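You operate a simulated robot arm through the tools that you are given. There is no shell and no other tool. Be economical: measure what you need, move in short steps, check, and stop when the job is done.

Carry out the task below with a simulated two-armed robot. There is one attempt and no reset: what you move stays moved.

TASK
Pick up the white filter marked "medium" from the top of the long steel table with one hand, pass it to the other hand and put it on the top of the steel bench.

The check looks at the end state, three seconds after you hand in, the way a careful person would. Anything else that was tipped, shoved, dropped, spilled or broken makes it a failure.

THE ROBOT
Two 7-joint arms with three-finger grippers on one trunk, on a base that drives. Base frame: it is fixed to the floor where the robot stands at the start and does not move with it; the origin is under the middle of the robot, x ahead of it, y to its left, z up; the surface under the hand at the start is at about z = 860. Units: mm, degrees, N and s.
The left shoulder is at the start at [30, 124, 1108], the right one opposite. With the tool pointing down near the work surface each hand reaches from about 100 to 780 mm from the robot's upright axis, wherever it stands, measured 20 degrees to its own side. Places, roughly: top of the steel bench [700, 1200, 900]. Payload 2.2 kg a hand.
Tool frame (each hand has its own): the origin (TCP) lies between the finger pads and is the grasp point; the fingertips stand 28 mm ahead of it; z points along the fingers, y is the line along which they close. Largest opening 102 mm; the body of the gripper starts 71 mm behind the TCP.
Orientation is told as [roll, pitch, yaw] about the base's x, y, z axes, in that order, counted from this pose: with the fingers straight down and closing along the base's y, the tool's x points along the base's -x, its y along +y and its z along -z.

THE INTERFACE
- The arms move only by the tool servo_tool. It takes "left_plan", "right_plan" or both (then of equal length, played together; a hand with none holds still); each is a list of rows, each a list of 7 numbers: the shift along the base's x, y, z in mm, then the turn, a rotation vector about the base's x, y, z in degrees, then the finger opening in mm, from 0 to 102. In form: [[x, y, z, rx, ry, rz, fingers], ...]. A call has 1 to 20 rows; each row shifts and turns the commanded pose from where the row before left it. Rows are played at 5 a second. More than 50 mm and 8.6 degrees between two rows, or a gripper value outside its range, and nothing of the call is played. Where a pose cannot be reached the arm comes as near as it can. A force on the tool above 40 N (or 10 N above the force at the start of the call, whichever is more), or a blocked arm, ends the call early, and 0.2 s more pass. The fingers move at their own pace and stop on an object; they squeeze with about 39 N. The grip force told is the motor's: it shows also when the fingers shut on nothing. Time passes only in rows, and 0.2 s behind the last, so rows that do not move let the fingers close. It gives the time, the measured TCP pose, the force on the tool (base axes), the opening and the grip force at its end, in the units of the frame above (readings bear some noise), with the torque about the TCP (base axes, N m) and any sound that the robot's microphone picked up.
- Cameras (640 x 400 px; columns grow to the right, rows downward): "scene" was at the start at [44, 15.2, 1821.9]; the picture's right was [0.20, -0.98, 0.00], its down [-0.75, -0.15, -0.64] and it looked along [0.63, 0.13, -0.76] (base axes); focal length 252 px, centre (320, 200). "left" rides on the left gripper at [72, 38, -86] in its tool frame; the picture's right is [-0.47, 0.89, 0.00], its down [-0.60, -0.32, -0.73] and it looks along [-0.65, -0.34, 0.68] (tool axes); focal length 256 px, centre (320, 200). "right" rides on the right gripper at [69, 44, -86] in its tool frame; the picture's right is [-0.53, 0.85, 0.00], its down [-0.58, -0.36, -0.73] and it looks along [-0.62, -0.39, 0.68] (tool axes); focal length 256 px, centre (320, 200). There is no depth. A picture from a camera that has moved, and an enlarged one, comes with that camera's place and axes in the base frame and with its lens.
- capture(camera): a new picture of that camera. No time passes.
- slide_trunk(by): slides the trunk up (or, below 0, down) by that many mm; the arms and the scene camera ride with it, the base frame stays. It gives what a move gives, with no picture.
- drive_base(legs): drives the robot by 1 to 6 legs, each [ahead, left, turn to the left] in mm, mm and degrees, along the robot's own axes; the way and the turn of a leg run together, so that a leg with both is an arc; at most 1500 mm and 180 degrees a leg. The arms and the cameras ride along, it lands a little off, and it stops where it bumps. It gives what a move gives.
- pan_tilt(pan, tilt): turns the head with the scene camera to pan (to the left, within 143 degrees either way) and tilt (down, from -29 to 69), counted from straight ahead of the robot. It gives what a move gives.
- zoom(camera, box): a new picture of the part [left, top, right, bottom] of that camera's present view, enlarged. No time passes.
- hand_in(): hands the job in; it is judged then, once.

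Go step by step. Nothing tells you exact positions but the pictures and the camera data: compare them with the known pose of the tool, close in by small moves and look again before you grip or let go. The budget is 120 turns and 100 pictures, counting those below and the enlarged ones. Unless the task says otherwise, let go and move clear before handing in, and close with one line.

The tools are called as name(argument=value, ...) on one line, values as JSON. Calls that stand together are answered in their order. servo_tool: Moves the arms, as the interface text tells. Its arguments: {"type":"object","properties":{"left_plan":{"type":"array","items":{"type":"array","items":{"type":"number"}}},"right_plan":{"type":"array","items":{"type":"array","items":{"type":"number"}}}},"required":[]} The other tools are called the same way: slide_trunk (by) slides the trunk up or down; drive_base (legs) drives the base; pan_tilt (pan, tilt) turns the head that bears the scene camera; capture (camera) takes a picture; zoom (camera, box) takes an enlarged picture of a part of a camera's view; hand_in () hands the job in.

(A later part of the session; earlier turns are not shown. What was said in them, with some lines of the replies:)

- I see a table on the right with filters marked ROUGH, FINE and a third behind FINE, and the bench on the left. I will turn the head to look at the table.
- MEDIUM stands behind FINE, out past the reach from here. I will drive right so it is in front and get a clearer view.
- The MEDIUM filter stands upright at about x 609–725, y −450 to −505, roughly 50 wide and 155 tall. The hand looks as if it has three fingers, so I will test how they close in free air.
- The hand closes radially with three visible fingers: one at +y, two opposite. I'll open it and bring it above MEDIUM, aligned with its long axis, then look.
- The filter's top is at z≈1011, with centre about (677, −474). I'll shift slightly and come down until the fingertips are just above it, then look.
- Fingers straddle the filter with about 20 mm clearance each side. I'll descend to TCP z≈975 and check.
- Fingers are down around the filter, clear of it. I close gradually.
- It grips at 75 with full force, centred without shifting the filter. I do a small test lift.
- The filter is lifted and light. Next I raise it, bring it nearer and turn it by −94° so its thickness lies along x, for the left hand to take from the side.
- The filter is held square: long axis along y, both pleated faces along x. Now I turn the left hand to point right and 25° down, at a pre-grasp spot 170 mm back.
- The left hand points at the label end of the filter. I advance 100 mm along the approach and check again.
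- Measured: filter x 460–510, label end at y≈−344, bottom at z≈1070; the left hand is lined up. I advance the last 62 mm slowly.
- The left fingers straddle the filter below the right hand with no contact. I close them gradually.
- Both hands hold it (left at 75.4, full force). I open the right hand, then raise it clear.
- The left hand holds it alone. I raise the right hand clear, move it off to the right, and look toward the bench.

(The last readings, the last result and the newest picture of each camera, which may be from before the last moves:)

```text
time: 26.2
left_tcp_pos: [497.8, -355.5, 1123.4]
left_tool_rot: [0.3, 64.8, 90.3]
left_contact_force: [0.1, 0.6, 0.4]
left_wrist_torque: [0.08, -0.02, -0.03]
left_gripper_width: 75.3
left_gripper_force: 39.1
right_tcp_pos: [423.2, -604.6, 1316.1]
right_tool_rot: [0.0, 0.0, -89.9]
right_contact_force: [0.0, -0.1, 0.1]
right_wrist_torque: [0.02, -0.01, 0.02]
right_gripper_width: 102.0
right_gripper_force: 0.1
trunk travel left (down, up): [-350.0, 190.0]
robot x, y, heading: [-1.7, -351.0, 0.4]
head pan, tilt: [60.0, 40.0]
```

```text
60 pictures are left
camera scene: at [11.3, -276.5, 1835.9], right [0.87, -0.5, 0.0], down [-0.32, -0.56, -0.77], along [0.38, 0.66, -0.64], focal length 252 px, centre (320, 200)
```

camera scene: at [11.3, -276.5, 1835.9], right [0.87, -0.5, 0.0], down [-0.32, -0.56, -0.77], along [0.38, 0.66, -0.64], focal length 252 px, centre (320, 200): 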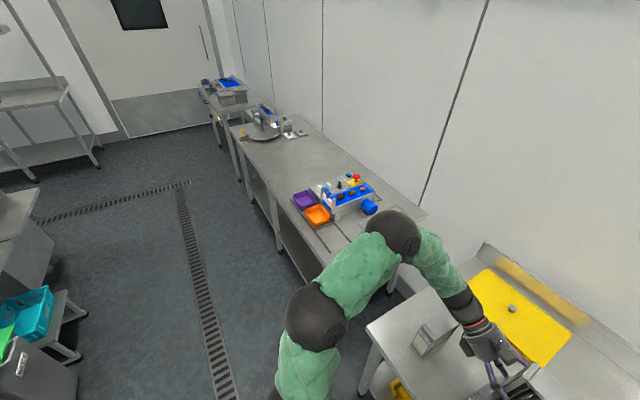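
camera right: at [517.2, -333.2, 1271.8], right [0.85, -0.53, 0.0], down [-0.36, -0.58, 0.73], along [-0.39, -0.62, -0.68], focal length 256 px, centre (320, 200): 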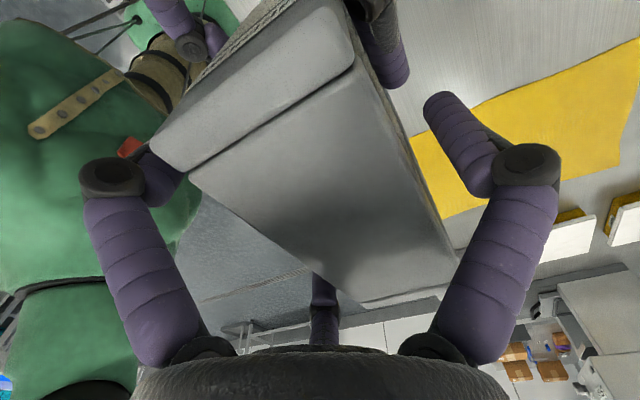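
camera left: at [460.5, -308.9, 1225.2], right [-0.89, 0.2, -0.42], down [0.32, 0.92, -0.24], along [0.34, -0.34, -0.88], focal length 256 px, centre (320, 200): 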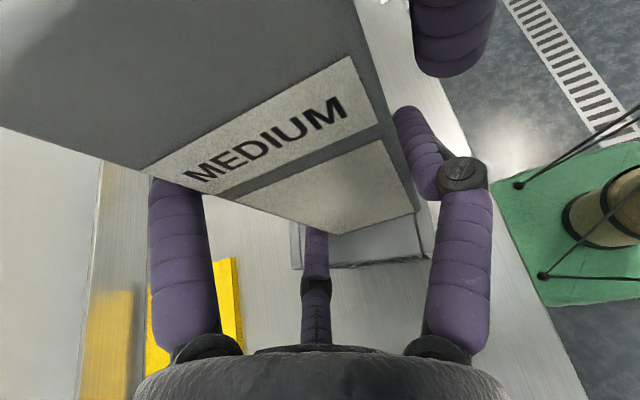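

The bench's middle stretch, around (660, 1150), is free and its near edge runs at x≈375 like the table's. I'll raise the trunk for clearance and drive left.

slide_trunk(by=150)

drive_base(legs=[[0, 600, 0]])

pan_tilt(pan=40, tilt=45)

capture(camera="scene")

```text
time: 28.0
left_tcp_pos: [498.9, -355.2, 1273.0]
left_tool_rot: [0.3, 64.8, 90.4]
left_contact_force: [-0.2, -0.1, -2.7]
left_wrist_torque: [0.11, 0.0, 0.0]
left_gripper_width: 75.4
left_gripper_force: 39.1
right_tcp_pos: [422.2, -604.4, 1466.8]
right_tool_rot: [0.1, 0.0, -89.8]
right_contact_force: [0.4, -0.2, 0.1]
right_wrist_torque: [0.0, -0.03, -0.05]
right_gripper_width: 101.9
right_gripper_force: 0.0
trunk travel left (down, up): [-500.0, 40.0]
robot x, y, heading: [0.9, -345.5, -0.1]
head pan, tilt: [60.0, 40.0]
```

```text
time: 31.4
left_tcp_pos: [496.7, 242.4, 1274.0]
left_tool_rot: [0.3, 64.9, 90.5]
left_contact_force: [0.6, -0.7, -1.0]
left_wrist_torque: [0.03, -0.01, 0.02]
left_gripper_width: 75.5
left_gripper_force: 38.8
right_tcp_pos: [422.5, -5.7, 1465.6]
right_tool_rot: [0.0, 0.0, -89.8]
right_contact_force: [0.1, 0.3, 0.3]
right_wrist_torque: [-0.01, 0.0, -0.01]
right_gripper_width: 101.9
right_gripper_force: 0.1
trunk travel left (down, up): [-500.0, 40.0]
robot x, y, heading: [0.3, 247.7, 0.1]
head pan, tilt: [60.0, 40.0]
```

```text
time: 32.2
left_tcp_pos: [496.6, 243.3, 1274.1]
left_tool_rot: [0.3, 64.8, 90.4]
left_contact_force: [-0.3, 0.3, -2.1]
left_wrist_torque: [0.1, -0.01, 0.02]
left_gripper_width: 75.0
left_gripper_force: 39.1
right_tcp_pos: [421.8, -6.4, 1466.7]
right_tool_rot: [0.0, 0.0, -89.8]
right_contact_force: [-0.2, 0.1, 0.6]
right_wrist_torque: [0.02, 0.0, 0.02]
right_gripper_width: 102.2
right_gripper_force: 0.0
trunk travel left (down, up): [-500.0, 40.0]
robot x, y, heading: [-2.6, 247.2, 0.2]
head pan, tilt: [40.0, 45.0]
```

```text
59 pictures are left
camera scene: at [29.8, 300.6, 1978.6], right [0.65, -0.76, 0.0], down [-0.54, -0.46, -0.71], along [0.54, 0.46, -0.71], focal length 252 px, centre (320, 200)
```

scene: 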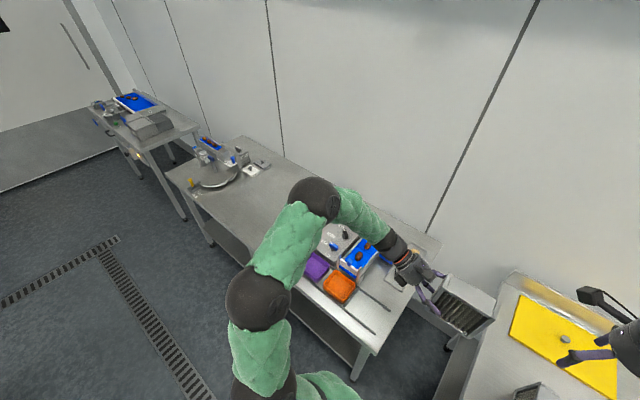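

Going well; the filter is clear over the gap. I drive on 800 mm left and look.

drive_base(legs=[[0, 800, 0]])

pan_tilt(pan=10, tilt=52)

capture(camera="scene")

capture(camera="left")

```text
time: 36.5
left_tcp_pos: [493.2, 1049.9, 1273.6]
left_tool_rot: [0.4, 64.8, 90.5]
left_contact_force: [-0.8, 0.1, -1.7]
left_wrist_torque: [0.08, -0.02, 0.03]
left_gripper_width: 75.1
left_gripper_force: 38.6
right_tcp_pos: [419.8, 801.3, 1467.4]
right_tool_rot: [0.1, -0.1, -89.7]
right_contact_force: [0.0, 0.1, -0.3]
right_wrist_torque: [-0.02, 0.0, 0.01]
right_gripper_width: 101.6
right_gripper_force: 0.1
trunk travel left (down, up): [-500.0, 40.0]
robot x, y, heading: [-2.7, 1055.9, 0.5]
head pan, tilt: [40.0, 45.0]
```

```text
time: 37.4
left_tcp_pos: [493.9, 1048.4, 1273.0]
left_tool_rot: [0.3, 64.8, 90.4]
left_contact_force: [-0.8, 0.5, -1.8]
left_wrist_torque: [0.08, 0.0, -0.01]
left_gripper_width: 75.1
left_gripper_force: 38.7
right_tcp_pos: [418.5, 801.9, 1466.8]
right_tool_rot: [0.0, 0.0, -89.7]
right_contact_force: [0.9, 0.1, -0.8]
right_wrist_torque: [-0.02, -0.03, -0.03]
right_gripper_width: 101.8
right_gripper_force: 0.1
trunk travel left (down, up): [-500.0, 40.0]
robot x, y, heading: [-3.4, 1053.3, 0.2]
head pan, tilt: [10.0, 52.0]
```

```text
58 pictures are left
camera scene: at [38.7, 1066.6, 1969.1], right [0.18, -0.98, 0.0], down [-0.78, -0.14, -0.62], along [0.61, 0.11, -0.79], focal length 252 px, centre (320, 200)
```

scene: 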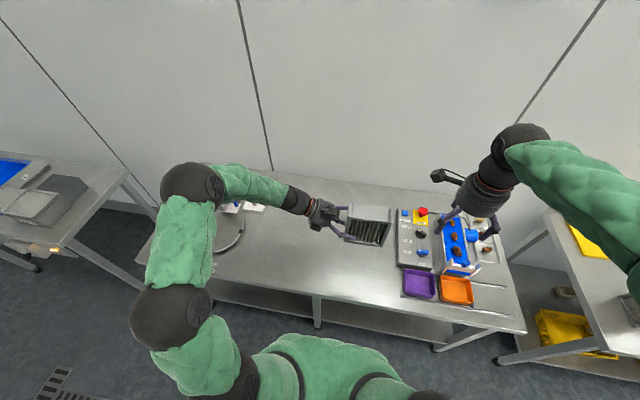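

```text
57 pictures are left
camera left: at [456.2, 1095.9, 1375.1], right [-0.89, 0.19, -0.42], down [0.31, 0.92, -0.24], along [0.34, -0.34, -0.88], focal length 256 px, centre (320, 200)
```

left: 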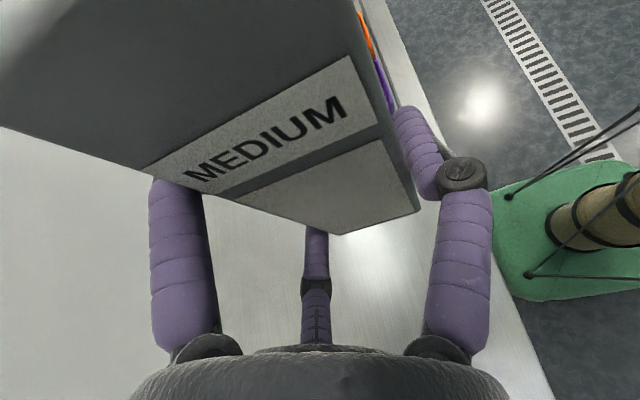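

The bench is free between y≈820 and 1480 here. I move the filter forward to about (580, 1030), then lower the trunk back 150 mm.

servo_tool(left_plan=[[25, 8, 0, 0, 0, 0, 55], [25, 8, 0, 0, 0, 0, 55], [25, 8, 0, 0, 0, 0, 55], [22, 6, 0, 0, 0, 0, 55], [0, 0, 0, 0, 0, 0, 55]])

slide_trunk(by=-150)

capture(camera="scene")

capture(camera="left")

```text
time: 38.6
left_tcp_pos: [589.6, 1079.9, 1275.3]
left_tool_rot: [0.2, 64.9, 90.5]
left_contact_force: [0.0, -0.7, -1.0]
left_wrist_torque: [0.12, -0.05, 0.0]
left_gripper_width: 75.4
left_gripper_force: 39.3
right_tcp_pos: [418.8, 801.4, 1466.3]
right_tool_rot: [0.2, 0.0, -89.7]
right_contact_force: [0.2, 0.5, 0.9]
right_wrist_torque: [0.0, -0.03, -0.01]
right_gripper_width: 102.0
right_gripper_force: 0.2
trunk travel left (down, up): [-500.0, 40.0]
robot x, y, heading: [-2.3, 1052.2, 0.1]
head pan, tilt: [10.0, 52.0]
```

```text
time: 40.4
left_tcp_pos: [590.5, 1079.0, 1123.0]
left_tool_rot: [0.2, 64.8, 90.4]
left_contact_force: [-0.4, 0.2, -1.5]
left_wrist_torque: [0.07, 0.02, -0.01]
left_gripper_width: 75.1
left_gripper_force: 38.7
right_tcp_pos: [419.1, 799.7, 1317.7]
right_tool_rot: [0.0, 0.0, -89.8]
right_contact_force: [-0.5, -0.5, -0.1]
right_wrist_torque: [0.02, 0.0, 0.01]
right_gripper_width: 102.1
right_gripper_force: 0.1
trunk travel left (down, up): [-350.0, 190.0]
robot x, y, heading: [-3.6, 1050.9, 0.4]
head pan, tilt: [10.0, 52.0]
```

```text
56 pictures are left
camera scene: at [38.6, 1066.9, 1819.2], right [0.18, -0.98, 0.0], down [-0.78, -0.14, -0.62], along [0.61, 0.11, -0.79], focal length 252 px, centre (320, 200)
```

scene: 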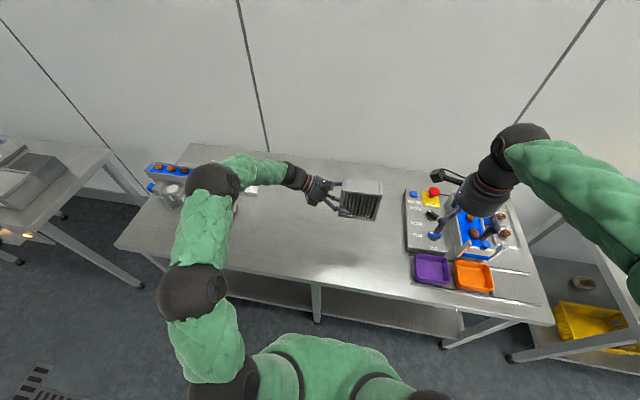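

```text
55 pictures are left
camera left: at [552.7, 1126.2, 1225.3], right [-0.89, 0.19, -0.42], down [0.31, 0.92, -0.24], along [0.34, -0.34, -0.88], focal length 256 px, centre (320, 200)
```

left: 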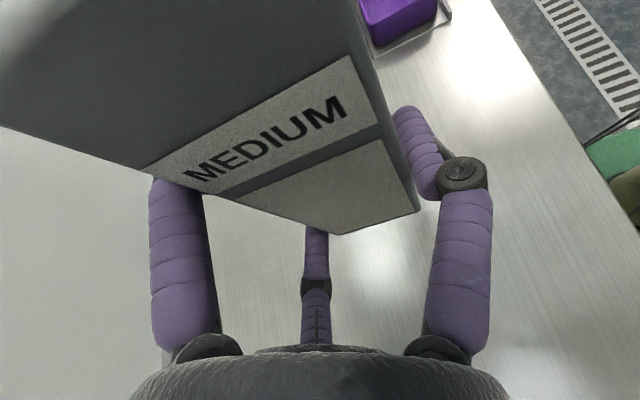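

The spot is clear, with the nearest item about 150 mm off. I lower to about 30 mm above the bench and check.

servo_tool(left_plan=[[0, 0, -30, 0, 0, 0, 55], [0, 0, -30, 0, 0, 0, 55], [0, 0, -30, 0, 0, 0, 55], [0, 0, -25, 0, 0, 0, 55], [0, 0, -20, 0, 0, 0, 55], [0, 0, 0, 0, 0, 0, 55]])

zoom(camera="scene", box=[260, 140, 440, 270])

capture(camera="left")

```text
time: 41.8
left_tcp_pos: [590.5, 1079.0, 989.6]
left_tool_rot: [0.2, 64.8, 90.4]
left_contact_force: [-0.3, -0.5, -2.0]
left_wrist_torque: [0.07, -0.04, -0.01]
left_gripper_width: 75.4
left_gripper_force: 39.0
right_tcp_pos: [419.7, 800.6, 1317.1]
right_tool_rot: [0.0, 0.0, -89.7]
right_contact_force: [-1.0, 0.3, 0.0]
right_wrist_torque: [0.0, -0.02, 0.01]
right_gripper_width: 102.0
right_gripper_force: 0.1
trunk travel left (down, up): [-350.0, 190.0]
robot x, y, heading: [-6.3, 1055.3, 0.3]
head pan, tilt: [10.0, 52.0]
```

```text
3.08 times, centred on (350, 205) of scene
camera zoom: at [38.3, 1066.8, 1819.1], right [0.18, -0.98, 0.0], down [-0.78, -0.14, -0.62], along [0.61, 0.11, -0.79], focal length 775 px, centre (228, 185)
```

zoom: 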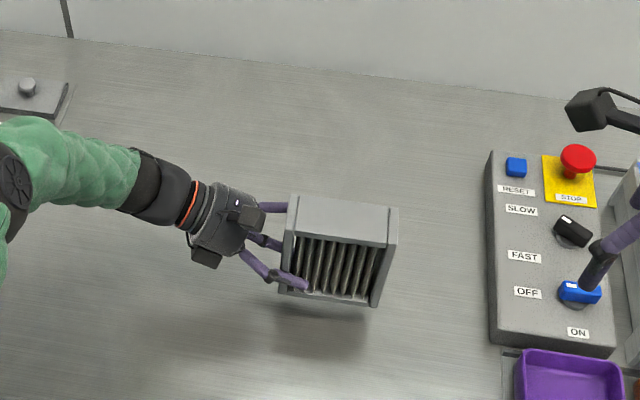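

```text
53 pictures are left
camera left: at [553.0, 1126.7, 1090.6], right [-0.89, 0.19, -0.42], down [0.31, 0.92, -0.24], along [0.34, -0.34, -0.88], focal length 256 px, centre (320, 200)
```

left: 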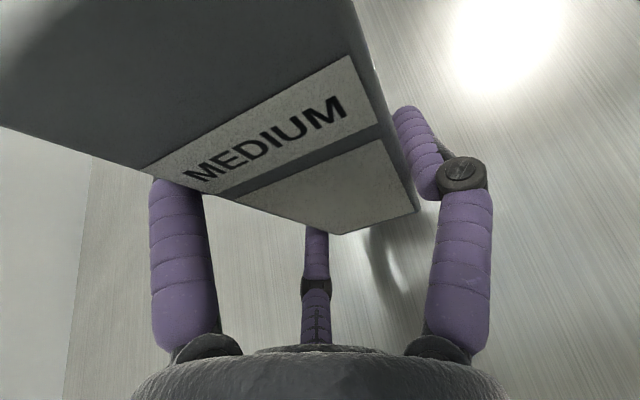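

About 35 mm to go by estimate. I lower in small steps and watch the force.

servo_tool(left_plan=[[0, 0, -6, 0, 0, 0, 55], [0, 0, -6, 0, 0, 0, 55], [0, 0, -5, 0, 0, 0, 55], [0, 0, -5, 0, 0, 0, 55], [0, 0, 0, 0, 0, 0, 55]])

zoom(camera="scene", box=[300, 170, 400, 240])

```text
time: 43.0
left_tcp_pos: [591.5, 1080.3, 967.8]
left_tool_rot: [0.3, 64.8, 90.5]
left_contact_force: [-0.3, -0.6, -1.6]
left_wrist_torque: [0.07, -0.01, 0.0]
left_gripper_width: 75.2
left_gripper_force: 39.3
right_tcp_pos: [419.5, 800.5, 1316.4]
right_tool_rot: [-0.1, 0.1, -89.7]
right_contact_force: [-0.4, 0.3, 0.3]
right_wrist_torque: [0.02, 0.01, -0.02]
right_gripper_width: 102.1
right_gripper_force: 0.2
trunk travel left (down, up): [-350.0, 190.0]
robot x, y, heading: [-2.9, 1052.0, 0.3]
head pan, tilt: [10.0, 52.0]
```

```text
5.71 times, centred on (350, 205) of scene
camera zoom: at [38.7, 1066.9, 1819.1], right [0.18, -0.98, 0.0], down [-0.78, -0.14, -0.62], along [0.61, 0.11, -0.79], focal length 1439 px, centre (149, 171)
```

zoom: 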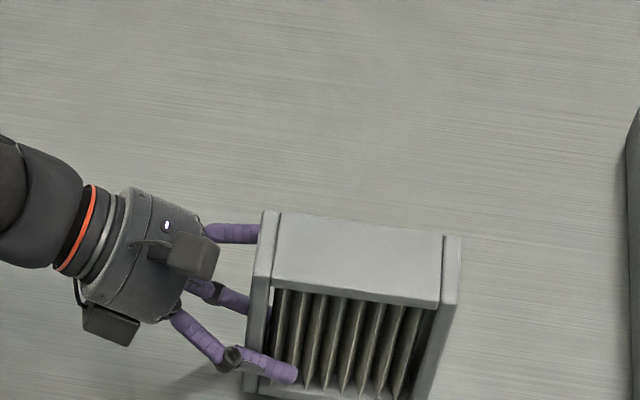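

servo_tool(left_plan=[[0, 0, -3, 0, 0, 0, 55], [0, 0, -3, 0, 0, 0, 55], [0, 0, -3, 0, 0, 0, 55], [0, 0, 0, 0, 0, 0, 55]])

```text
time: 44.0
left_tcp_pos: [590.2, 1079.5, 957.3]
left_tool_rot: [0.3, 64.8, 90.6]
left_contact_force: [-0.2, 0.2, -2.5]
left_wrist_torque: [0.11, -0.01, -0.03]
left_gripper_width: 75.0
left_gripper_force: 39.6
right_tcp_pos: [420.2, 799.1, 1317.3]
right_tool_rot: [0.0, 0.1, -89.7]
right_contact_force: [-0.1, 0.1, 0.1]
right_wrist_torque: [0.02, 0.01, -0.02]
right_gripper_width: 101.9
right_gripper_force: 0.0
trunk travel left (down, up): [-350.0, 190.0]
robot x, y, heading: [-2.6, 1052.9, 0.4]
head pan, tilt: [10.0, 52.0]
```

No contact yet; expected around z = 954. I continue by 2 mm steps.

servo_tool(left_plan=[[0, 0, -2, 0, 0, 0, 55], [0, 0, -2, 0, 0, 0, 55], [0, 0, 0, 0, 0, 0, 55]])

zoom(camera="scene", box=[300, 180, 400, 250])

```text
time: 44.8
left_tcp_pos: [589.6, 1079.6, 952.5]
left_tool_rot: [0.3, 64.9, 90.5]
left_contact_force: [-0.7, 0.2, -3.4]
left_wrist_torque: [0.12, 0.01, -0.01]
left_gripper_width: 75.2
left_gripper_force: 38.7
right_tcp_pos: [420.0, 800.1, 1317.7]
right_tool_rot: [0.0, 0.1, -89.7]
right_contact_force: [0.0, -0.3, 0.5]
right_wrist_torque: [0.01, 0.0, 0.03]
right_gripper_width: 102.0
right_gripper_force: 0.0
trunk travel left (down, up): [-350.0, 190.0]
robot x, y, heading: [-5.9, 1055.7, 0.1]
head pan, tilt: [10.0, 52.0]
```

```text
5.71 times, centred on (350, 215) of scene
camera zoom: at [38.7, 1066.9, 1819.1], right [0.18, -0.98, 0.0], down [-0.78, -0.14, -0.62], along [0.61, 0.11, -0.79], focal length 1439 px, centre (149, 114)
```

zoom: 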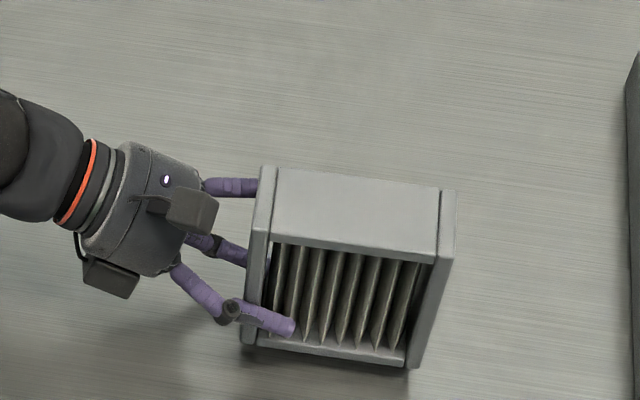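

servo_tool(left_plan=[[0, 0, -2, 0, 0, 0, 55], [0, 0, -2, 0, 0, 0, 55], [0, 0, -2, 0, 0, 0, 55], [0, 0, 0, 0, 0, 0, 55]])

zoom(camera="scene", box=[320, 210, 380, 250])

zoom(camera="left", box=[260, 150, 460, 290])

```text
time: 45.8
left_tcp_pos: [590.4, 1079.7, 948.4]
left_tool_rot: [0.4, 64.8, 90.6]
left_contact_force: [-0.6, -0.4, -1.3]
left_wrist_torque: [0.1, -0.01, -0.01]
left_gripper_width: 75.3
left_gripper_force: 39.2
right_tcp_pos: [421.0, 801.2, 1316.7]
right_tool_rot: [-0.1, -0.1, -89.7]
right_contact_force: [0.2, 0.4, 0.8]
right_wrist_torque: [0.03, -0.01, 0.04]
right_gripper_width: 102.1
right_gripper_force: 0.0
trunk travel left (down, up): [-350.0, 190.0]
robot x, y, heading: [-3.4, 1051.4, 0.3]
head pan, tilt: [10.0, 52.0]
```

```text
10.00 times, centred on (350, 230) of scene
camera zoom: at [38.7, 1066.9, 1819.1], right [0.18, -0.98, 0.0], down [-0.78, -0.14, -0.62], along [0.61, 0.11, -0.79], focal length 2519 px, centre (20, -100)
```

zoom: 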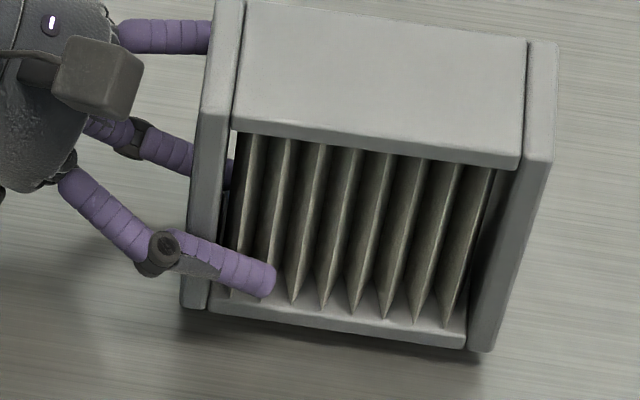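

```text
2.86 times, centred on (360, 220) of left
camera zoom: at [552.8, 1126.0, 1049.2], right [-0.89, 0.19, -0.42], down [0.31, 0.92, -0.24], along [0.34, -0.34, -0.88], focal length 731 px, centre (206, 143)
```

zoom: 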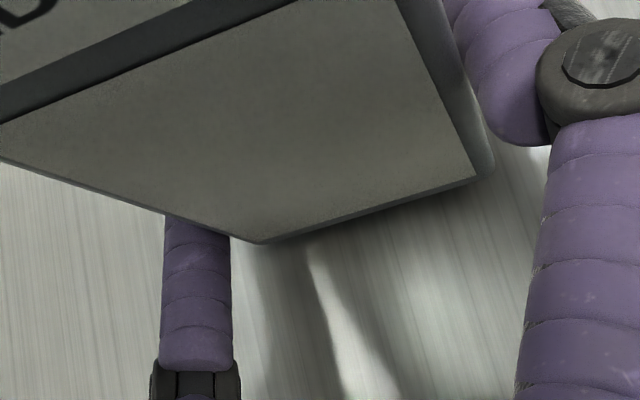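

Still slightly above the surface. I continue.

servo_tool(left_plan=[[0, 0, -2, 0, 0, 0, 55], [0, 0, -2, 0, 0, 0, 55], [0, 0, -2, 0, 0, 0, 55], [0, 0, 0, 0, 0, 0, 55]])

zoom(camera="scene", box=[320, 210, 380, 250])

```text
time: 46.8
left_tcp_pos: [589.7, 1079.7, 941.1]
left_tool_rot: [0.3, 64.9, 90.5]
left_contact_force: [0.6, -0.4, -1.9]
left_wrist_torque: [0.08, -0.05, 0.0]
left_gripper_width: 75.5
left_gripper_force: 38.9
right_tcp_pos: [420.0, 799.7, 1315.8]
right_tool_rot: [0.0, 0.0, -89.6]
right_contact_force: [0.3, 0.0, -0.1]
right_wrist_torque: [-0.01, -0.03, -0.02]
right_gripper_width: 102.0
right_gripper_force: 0.2
trunk travel left (down, up): [-350.0, 190.0]
robot x, y, heading: [-3.5, 1057.6, 0.3]
head pan, tilt: [10.0, 52.0]
```

```text
10.00 times, centred on (350, 230) of scene
camera zoom: at [38.7, 1066.9, 1819.1], right [0.18, -0.98, 0.0], down [-0.78, -0.14, -0.62], along [0.61, 0.11, -0.79], focal length 2519 px, centre (20, -100)
```

zoom: 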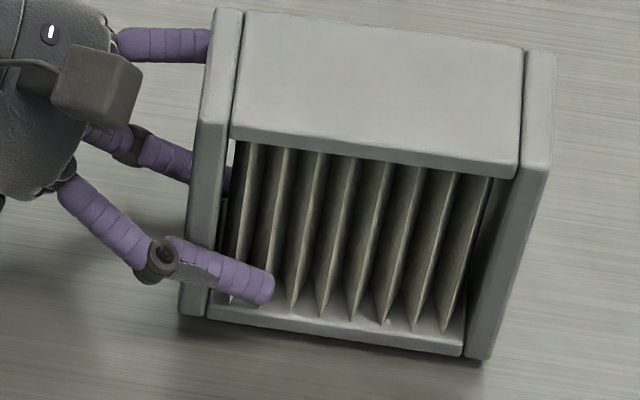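

servo_tool(left_plan=[[0, 0, -2, 0, 0, 0, 55], [0, 0, -2, 0, 0, 0, 55], [0, 0, -2, 0, 0, 0, 55], [0, 0, -2, 0, 0, 0, 55], [0, 0, 0, 0, 0, 0, 55]])

zoom(camera="scene", box=[320, 210, 380, 250])

```text
time: 48.0
left_tcp_pos: [590.9, 1078.8, 934.4]
left_tool_rot: [0.2, 64.7, 90.5]
left_contact_force: [-0.3, 0.5, -1.3]
left_wrist_torque: [0.1, 0.0, 0.01]
left_gripper_width: 75.0
left_gripper_force: 38.8
right_tcp_pos: [419.8, 800.9, 1316.3]
right_tool_rot: [0.0, 0.0, -89.8]
right_contact_force: [0.0, 0.2, 0.6]
right_wrist_torque: [-0.01, -0.01, -0.02]
right_gripper_width: 102.0
right_gripper_force: 0.1
trunk travel left (down, up): [-350.0, 190.0]
robot x, y, heading: [0.1, 1054.0, 0.2]
head pan, tilt: [10.0, 52.0]
```

```text
10.00 times, centred on (350, 230) of scene
camera zoom: at [38.7, 1066.9, 1819.1], right [0.18, -0.98, 0.0], down [-0.78, -0.14, -0.62], along [0.61, 0.11, -0.79], focal length 2519 px, centre (20, -100)
```

zoom: 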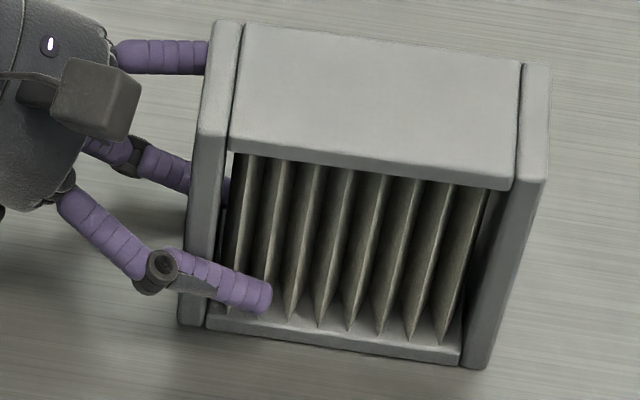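

servo_tool(left_plan=[[0, 0, -2, 0, 0, 0, 55], [0, 0, -2, 0, 0, 0, 55], [0, 0, -2, 0, 0, 0, 55], [0, 0, 0, 0, 0, 0, 55]])

zoom(camera="scene", box=[320, 210, 380, 250])

```text
time: 49.0
left_tcp_pos: [589.8, 1079.9, 932.4]
left_tool_rot: [-0.4, 65.1, 89.9]
left_contact_force: [0.1, 0.5, 36.6]
left_wrist_torque: [-0.93, 1.05, 0.36]
left_gripper_width: 75.6
left_gripper_force: 39.3
right_tcp_pos: [417.4, 801.6, 1319.1]
right_tool_rot: [0.3, 0.0, -89.7]
right_contact_force: [0.4, 0.5, 0.1]
right_wrist_torque: [-0.02, -0.02, 0.0]
right_gripper_width: 102.2
right_gripper_force: 0.1
trunk travel left (down, up): [-350.0, 190.0]
robot x, y, heading: [-2.9, 1051.5, 0.4]
head pan, tilt: [10.0, 52.0]
```

```text
10.00 times, centred on (350, 230) of scene
camera zoom: at [34.8, 1066.9, 1819.4], right [0.18, -0.98, 0.0], down [-0.77, -0.14, -0.62], along [0.61, 0.11, -0.79], focal length 2519 px, centre (20, -100)
```

zoom: 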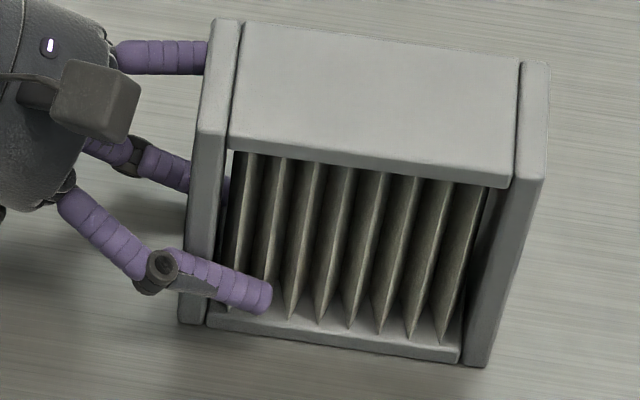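

The filter has touched the bench (37 N). I ease up 3 mm to relieve the push.

servo_tool(left_plan=[[0, 0, 3, 0, 0, 0, 55], [0, 0, 0, 0, 0, 0, 55]])

```text
time: 49.6
left_tcp_pos: [590.7, 1079.5, 931.6]
left_tool_rot: [-0.1, 64.9, 90.2]
left_contact_force: [6.4, 1.4, 26.3]
left_wrist_torque: [-1.31, 0.35, 0.22]
left_gripper_width: 75.2
left_gripper_force: 38.3
right_tcp_pos: [419.3, 799.9, 1317.6]
right_tool_rot: [0.2, -0.1, -89.7]
right_contact_force: [-0.2, -0.5, 0.3]
right_wrist_torque: [0.03, 0.0, 0.0]
right_gripper_width: 101.9
right_gripper_force: 0.0
trunk travel left (down, up): [-350.0, 190.0]
robot x, y, heading: [-1.9, 1050.1, -0.0]
head pan, tilt: [10.0, 52.0]
```

servo_tool(left_plan=[[0, 0, 1.5, 0, 0, 0, 55], [0, 0, 0, 0, 0, 0, 55]])

```text
time: 50.2
left_tcp_pos: [590.9, 1079.3, 932.3]
left_tool_rot: [0.2, 64.9, 90.5]
left_contact_force: [7.6, -0.4, 17.2]
left_wrist_torque: [-1.14, -0.06, 0.47]
left_gripper_width: 75.1
left_gripper_force: 39.2
right_tcp_pos: [419.2, 800.3, 1316.4]
right_tool_rot: [0.1, 0.0, -89.6]
right_contact_force: [0.2, -0.4, 0.3]
right_wrist_torque: [0.02, 0.01, -0.02]
right_gripper_width: 101.9
right_gripper_force: 0.0
trunk travel left (down, up): [-350.0, 190.0]
robot x, y, heading: [-0.8, 1054.1, 0.4]
head pan, tilt: [10.0, 52.0]
```

servo_tool(left_plan=[[0, 0, 1.5, 0, 0, 0, 55], [0, 0, 0, 0, 0, 0, 55]])

capture(camera="left")

```text
time: 50.8
left_tcp_pos: [587.6, 1079.2, 931.0]
left_tool_rot: [0.5, 64.8, 90.6]
left_contact_force: [1.4, 2.1, 3.8]
left_wrist_torque: [-0.28, -0.22, 0.13]
left_gripper_width: 75.0
left_gripper_force: 38.8
right_tcp_pos: [419.9, 800.7, 1317.0]
right_tool_rot: [0.1, 0.0, -89.6]
right_contact_force: [0.7, 0.3, -0.2]
right_wrist_torque: [0.03, 0.0, -0.01]
right_gripper_width: 102.0
right_gripper_force: 0.1
trunk travel left (down, up): [-350.0, 190.0]
robot x, y, heading: [-9.9, 1055.3, 0.1]
head pan, tilt: [10.0, 52.0]
```

```text
45 pictures are left
camera left: at [551.1, 1125.9, 1033.6], right [-0.89, 0.2, -0.42], down [0.31, 0.92, -0.24], along [0.34, -0.34, -0.88], focal length 256 px, centre (320, 200)
```

left: 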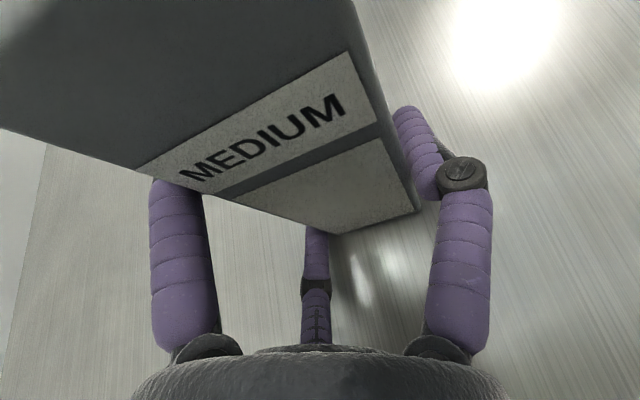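

Only about 4 N remains, so the filter rests on the bench. I open the left hand slowly and look.

servo_tool(left_plan=[[0, 0, 0, 0, 0, 0, 77], [0, 0, 0, 0, 0, 0, 80], [0, 0, 0, 0, 0, 0, 86], [0, 0, 0, 0, 0, 0, 94], [0, 0, 0, 0, 0, 0, 102], [0, 0, 0, 0, 0, 0, 102]])

capture(camera="left")

zoom(camera="scene", box=[300, 180, 400, 250])

```text
time: 52.2
left_tcp_pos: [590.6, 1080.5, 933.8]
left_tool_rot: [0.3, 64.8, 90.5]
left_contact_force: [0.4, -1.9, 1.2]
left_wrist_torque: [-0.01, -0.13, -0.08]
left_gripper_width: 101.6
left_gripper_force: 0.0
right_tcp_pos: [419.7, 801.3, 1317.9]
right_tool_rot: [-0.1, 0.0, -89.7]
right_contact_force: [-0.5, 0.4, -0.5]
right_wrist_torque: [0.01, -0.01, 0.02]
right_gripper_width: 101.8
right_gripper_force: 0.0
trunk travel left (down, up): [-350.0, 190.0]
robot x, y, heading: [-9.3, 1054.1, 0.1]
head pan, tilt: [10.0, 52.0]
```

```text
44 pictures are left
camera left: at [552.7, 1126.2, 1035.2], right [-0.89, 0.19, -0.42], down [0.31, 0.92, -0.24], along [0.34, -0.34, -0.88], focal length 256 px, centre (320, 200)
```

left: 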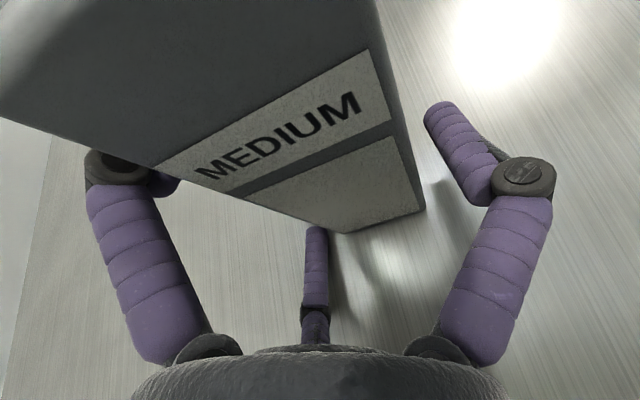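

```text
5.71 times, centred on (350, 215) of scene
camera zoom: at [38.4, 1066.6, 1819.1], right [0.18, -0.98, 0.0], down [-0.78, -0.14, -0.62], along [0.61, 0.11, -0.79], focal length 1439 px, centre (149, 114)
```

zoom: 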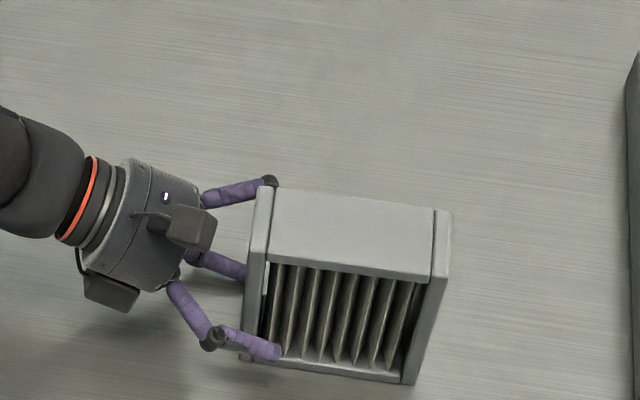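

The filter stands upright on the bench and the fingers are clear. I withdraw the hand back along its axis.

servo_tool(left_plan=[[0, 9, 4.5, 0, 0, 0, 102], [0, 18, 9, 0, 0, 0, 102], [0, 27, 13, 0, 0, 0, 102], [0, 36, 17, 0, 0, 0, 102], [0, 36, 20, 0, 0, 0, 102], [0, 20, 40, 0, 0, 0, 102], [0, 0, 40, 0, 0, 0, 102], [0, 0, 0, 0, 0, 0, 102]])

capture(camera="scene")

zoom(camera="scene", box=[300, 170, 420, 250])

capture(camera="left")

```text
time: 54.0
left_tcp_pos: [588.9, 1227.2, 1076.5]
left_tool_rot: [0.4, 64.9, 90.7]
left_contact_force: [0.0, -0.4, 0.1]
left_wrist_torque: [0.02, 0.0, 0.0]
left_gripper_width: 102.1
left_gripper_force: 0.0
right_tcp_pos: [421.4, 800.8, 1316.3]
right_tool_rot: [-0.1, 0.0, -89.7]
right_contact_force: [0.2, 0.2, -0.5]
right_wrist_torque: [0.0, 0.02, -0.02]
right_gripper_width: 102.0
right_gripper_force: 0.0
trunk travel left (down, up): [-350.0, 190.0]
robot x, y, heading: [-3.4, 1053.8, 0.5]
head pan, tilt: [10.0, 52.0]
```

```text
42 pictures are left
camera scene: at [39.3, 1067.5, 1819.0], right [0.18, -0.98, 0.0], down [-0.78, -0.14, -0.62], along [0.61, 0.11, -0.79], focal length 252 px, centre (320, 200)
```

scene: 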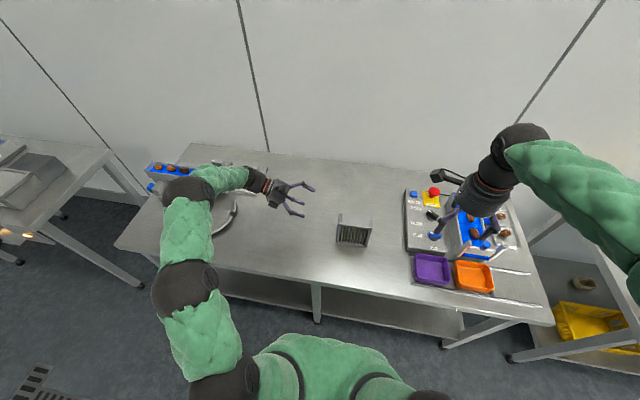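

```text
5.00 times, centred on (360, 210) of scene
camera zoom: at [39.3, 1067.5, 1819.0], right [0.18, -0.98, 0.0], down [-0.78, -0.14, -0.62], along [0.61, 0.11, -0.79], focal length 1259 px, centre (120, 150)
```

zoom: 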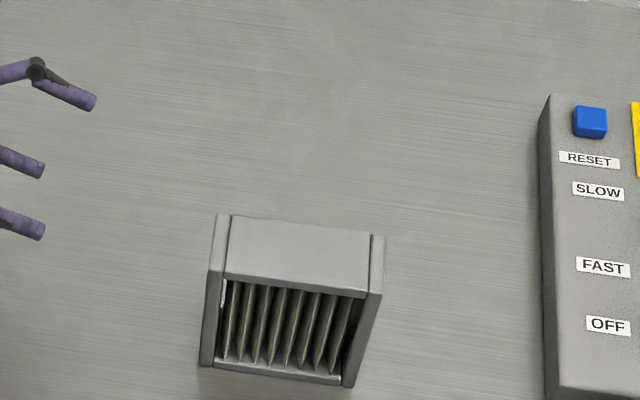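

```text
40 pictures are left
camera left: at [552.2, 1273.4, 1179.1], right [-0.89, 0.19, -0.42], down [0.31, 0.92, -0.24], along [0.34, -0.34, -0.88], focal length 256 px, centre (320, 200)
```

left: 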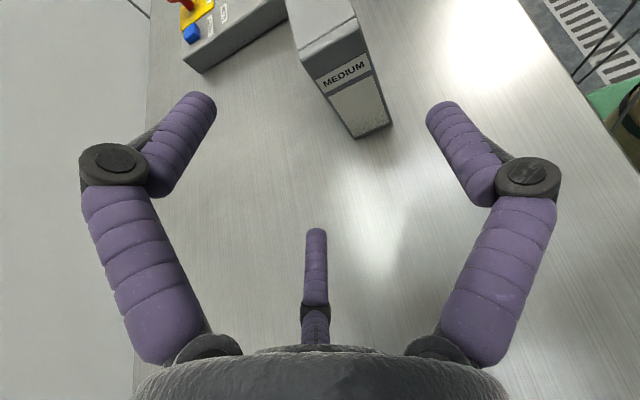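

The MEDIUM filter stands upright and free on the bench, both hands are clear, and nothing else was disturbed. I hand in.

hand_in()

```text
The job is handed in.
```

The MEDIUM filter was picked up with the right hand, passed to the left, and now stands upright on top of the steel bench, with both hands clear and the job handed in.
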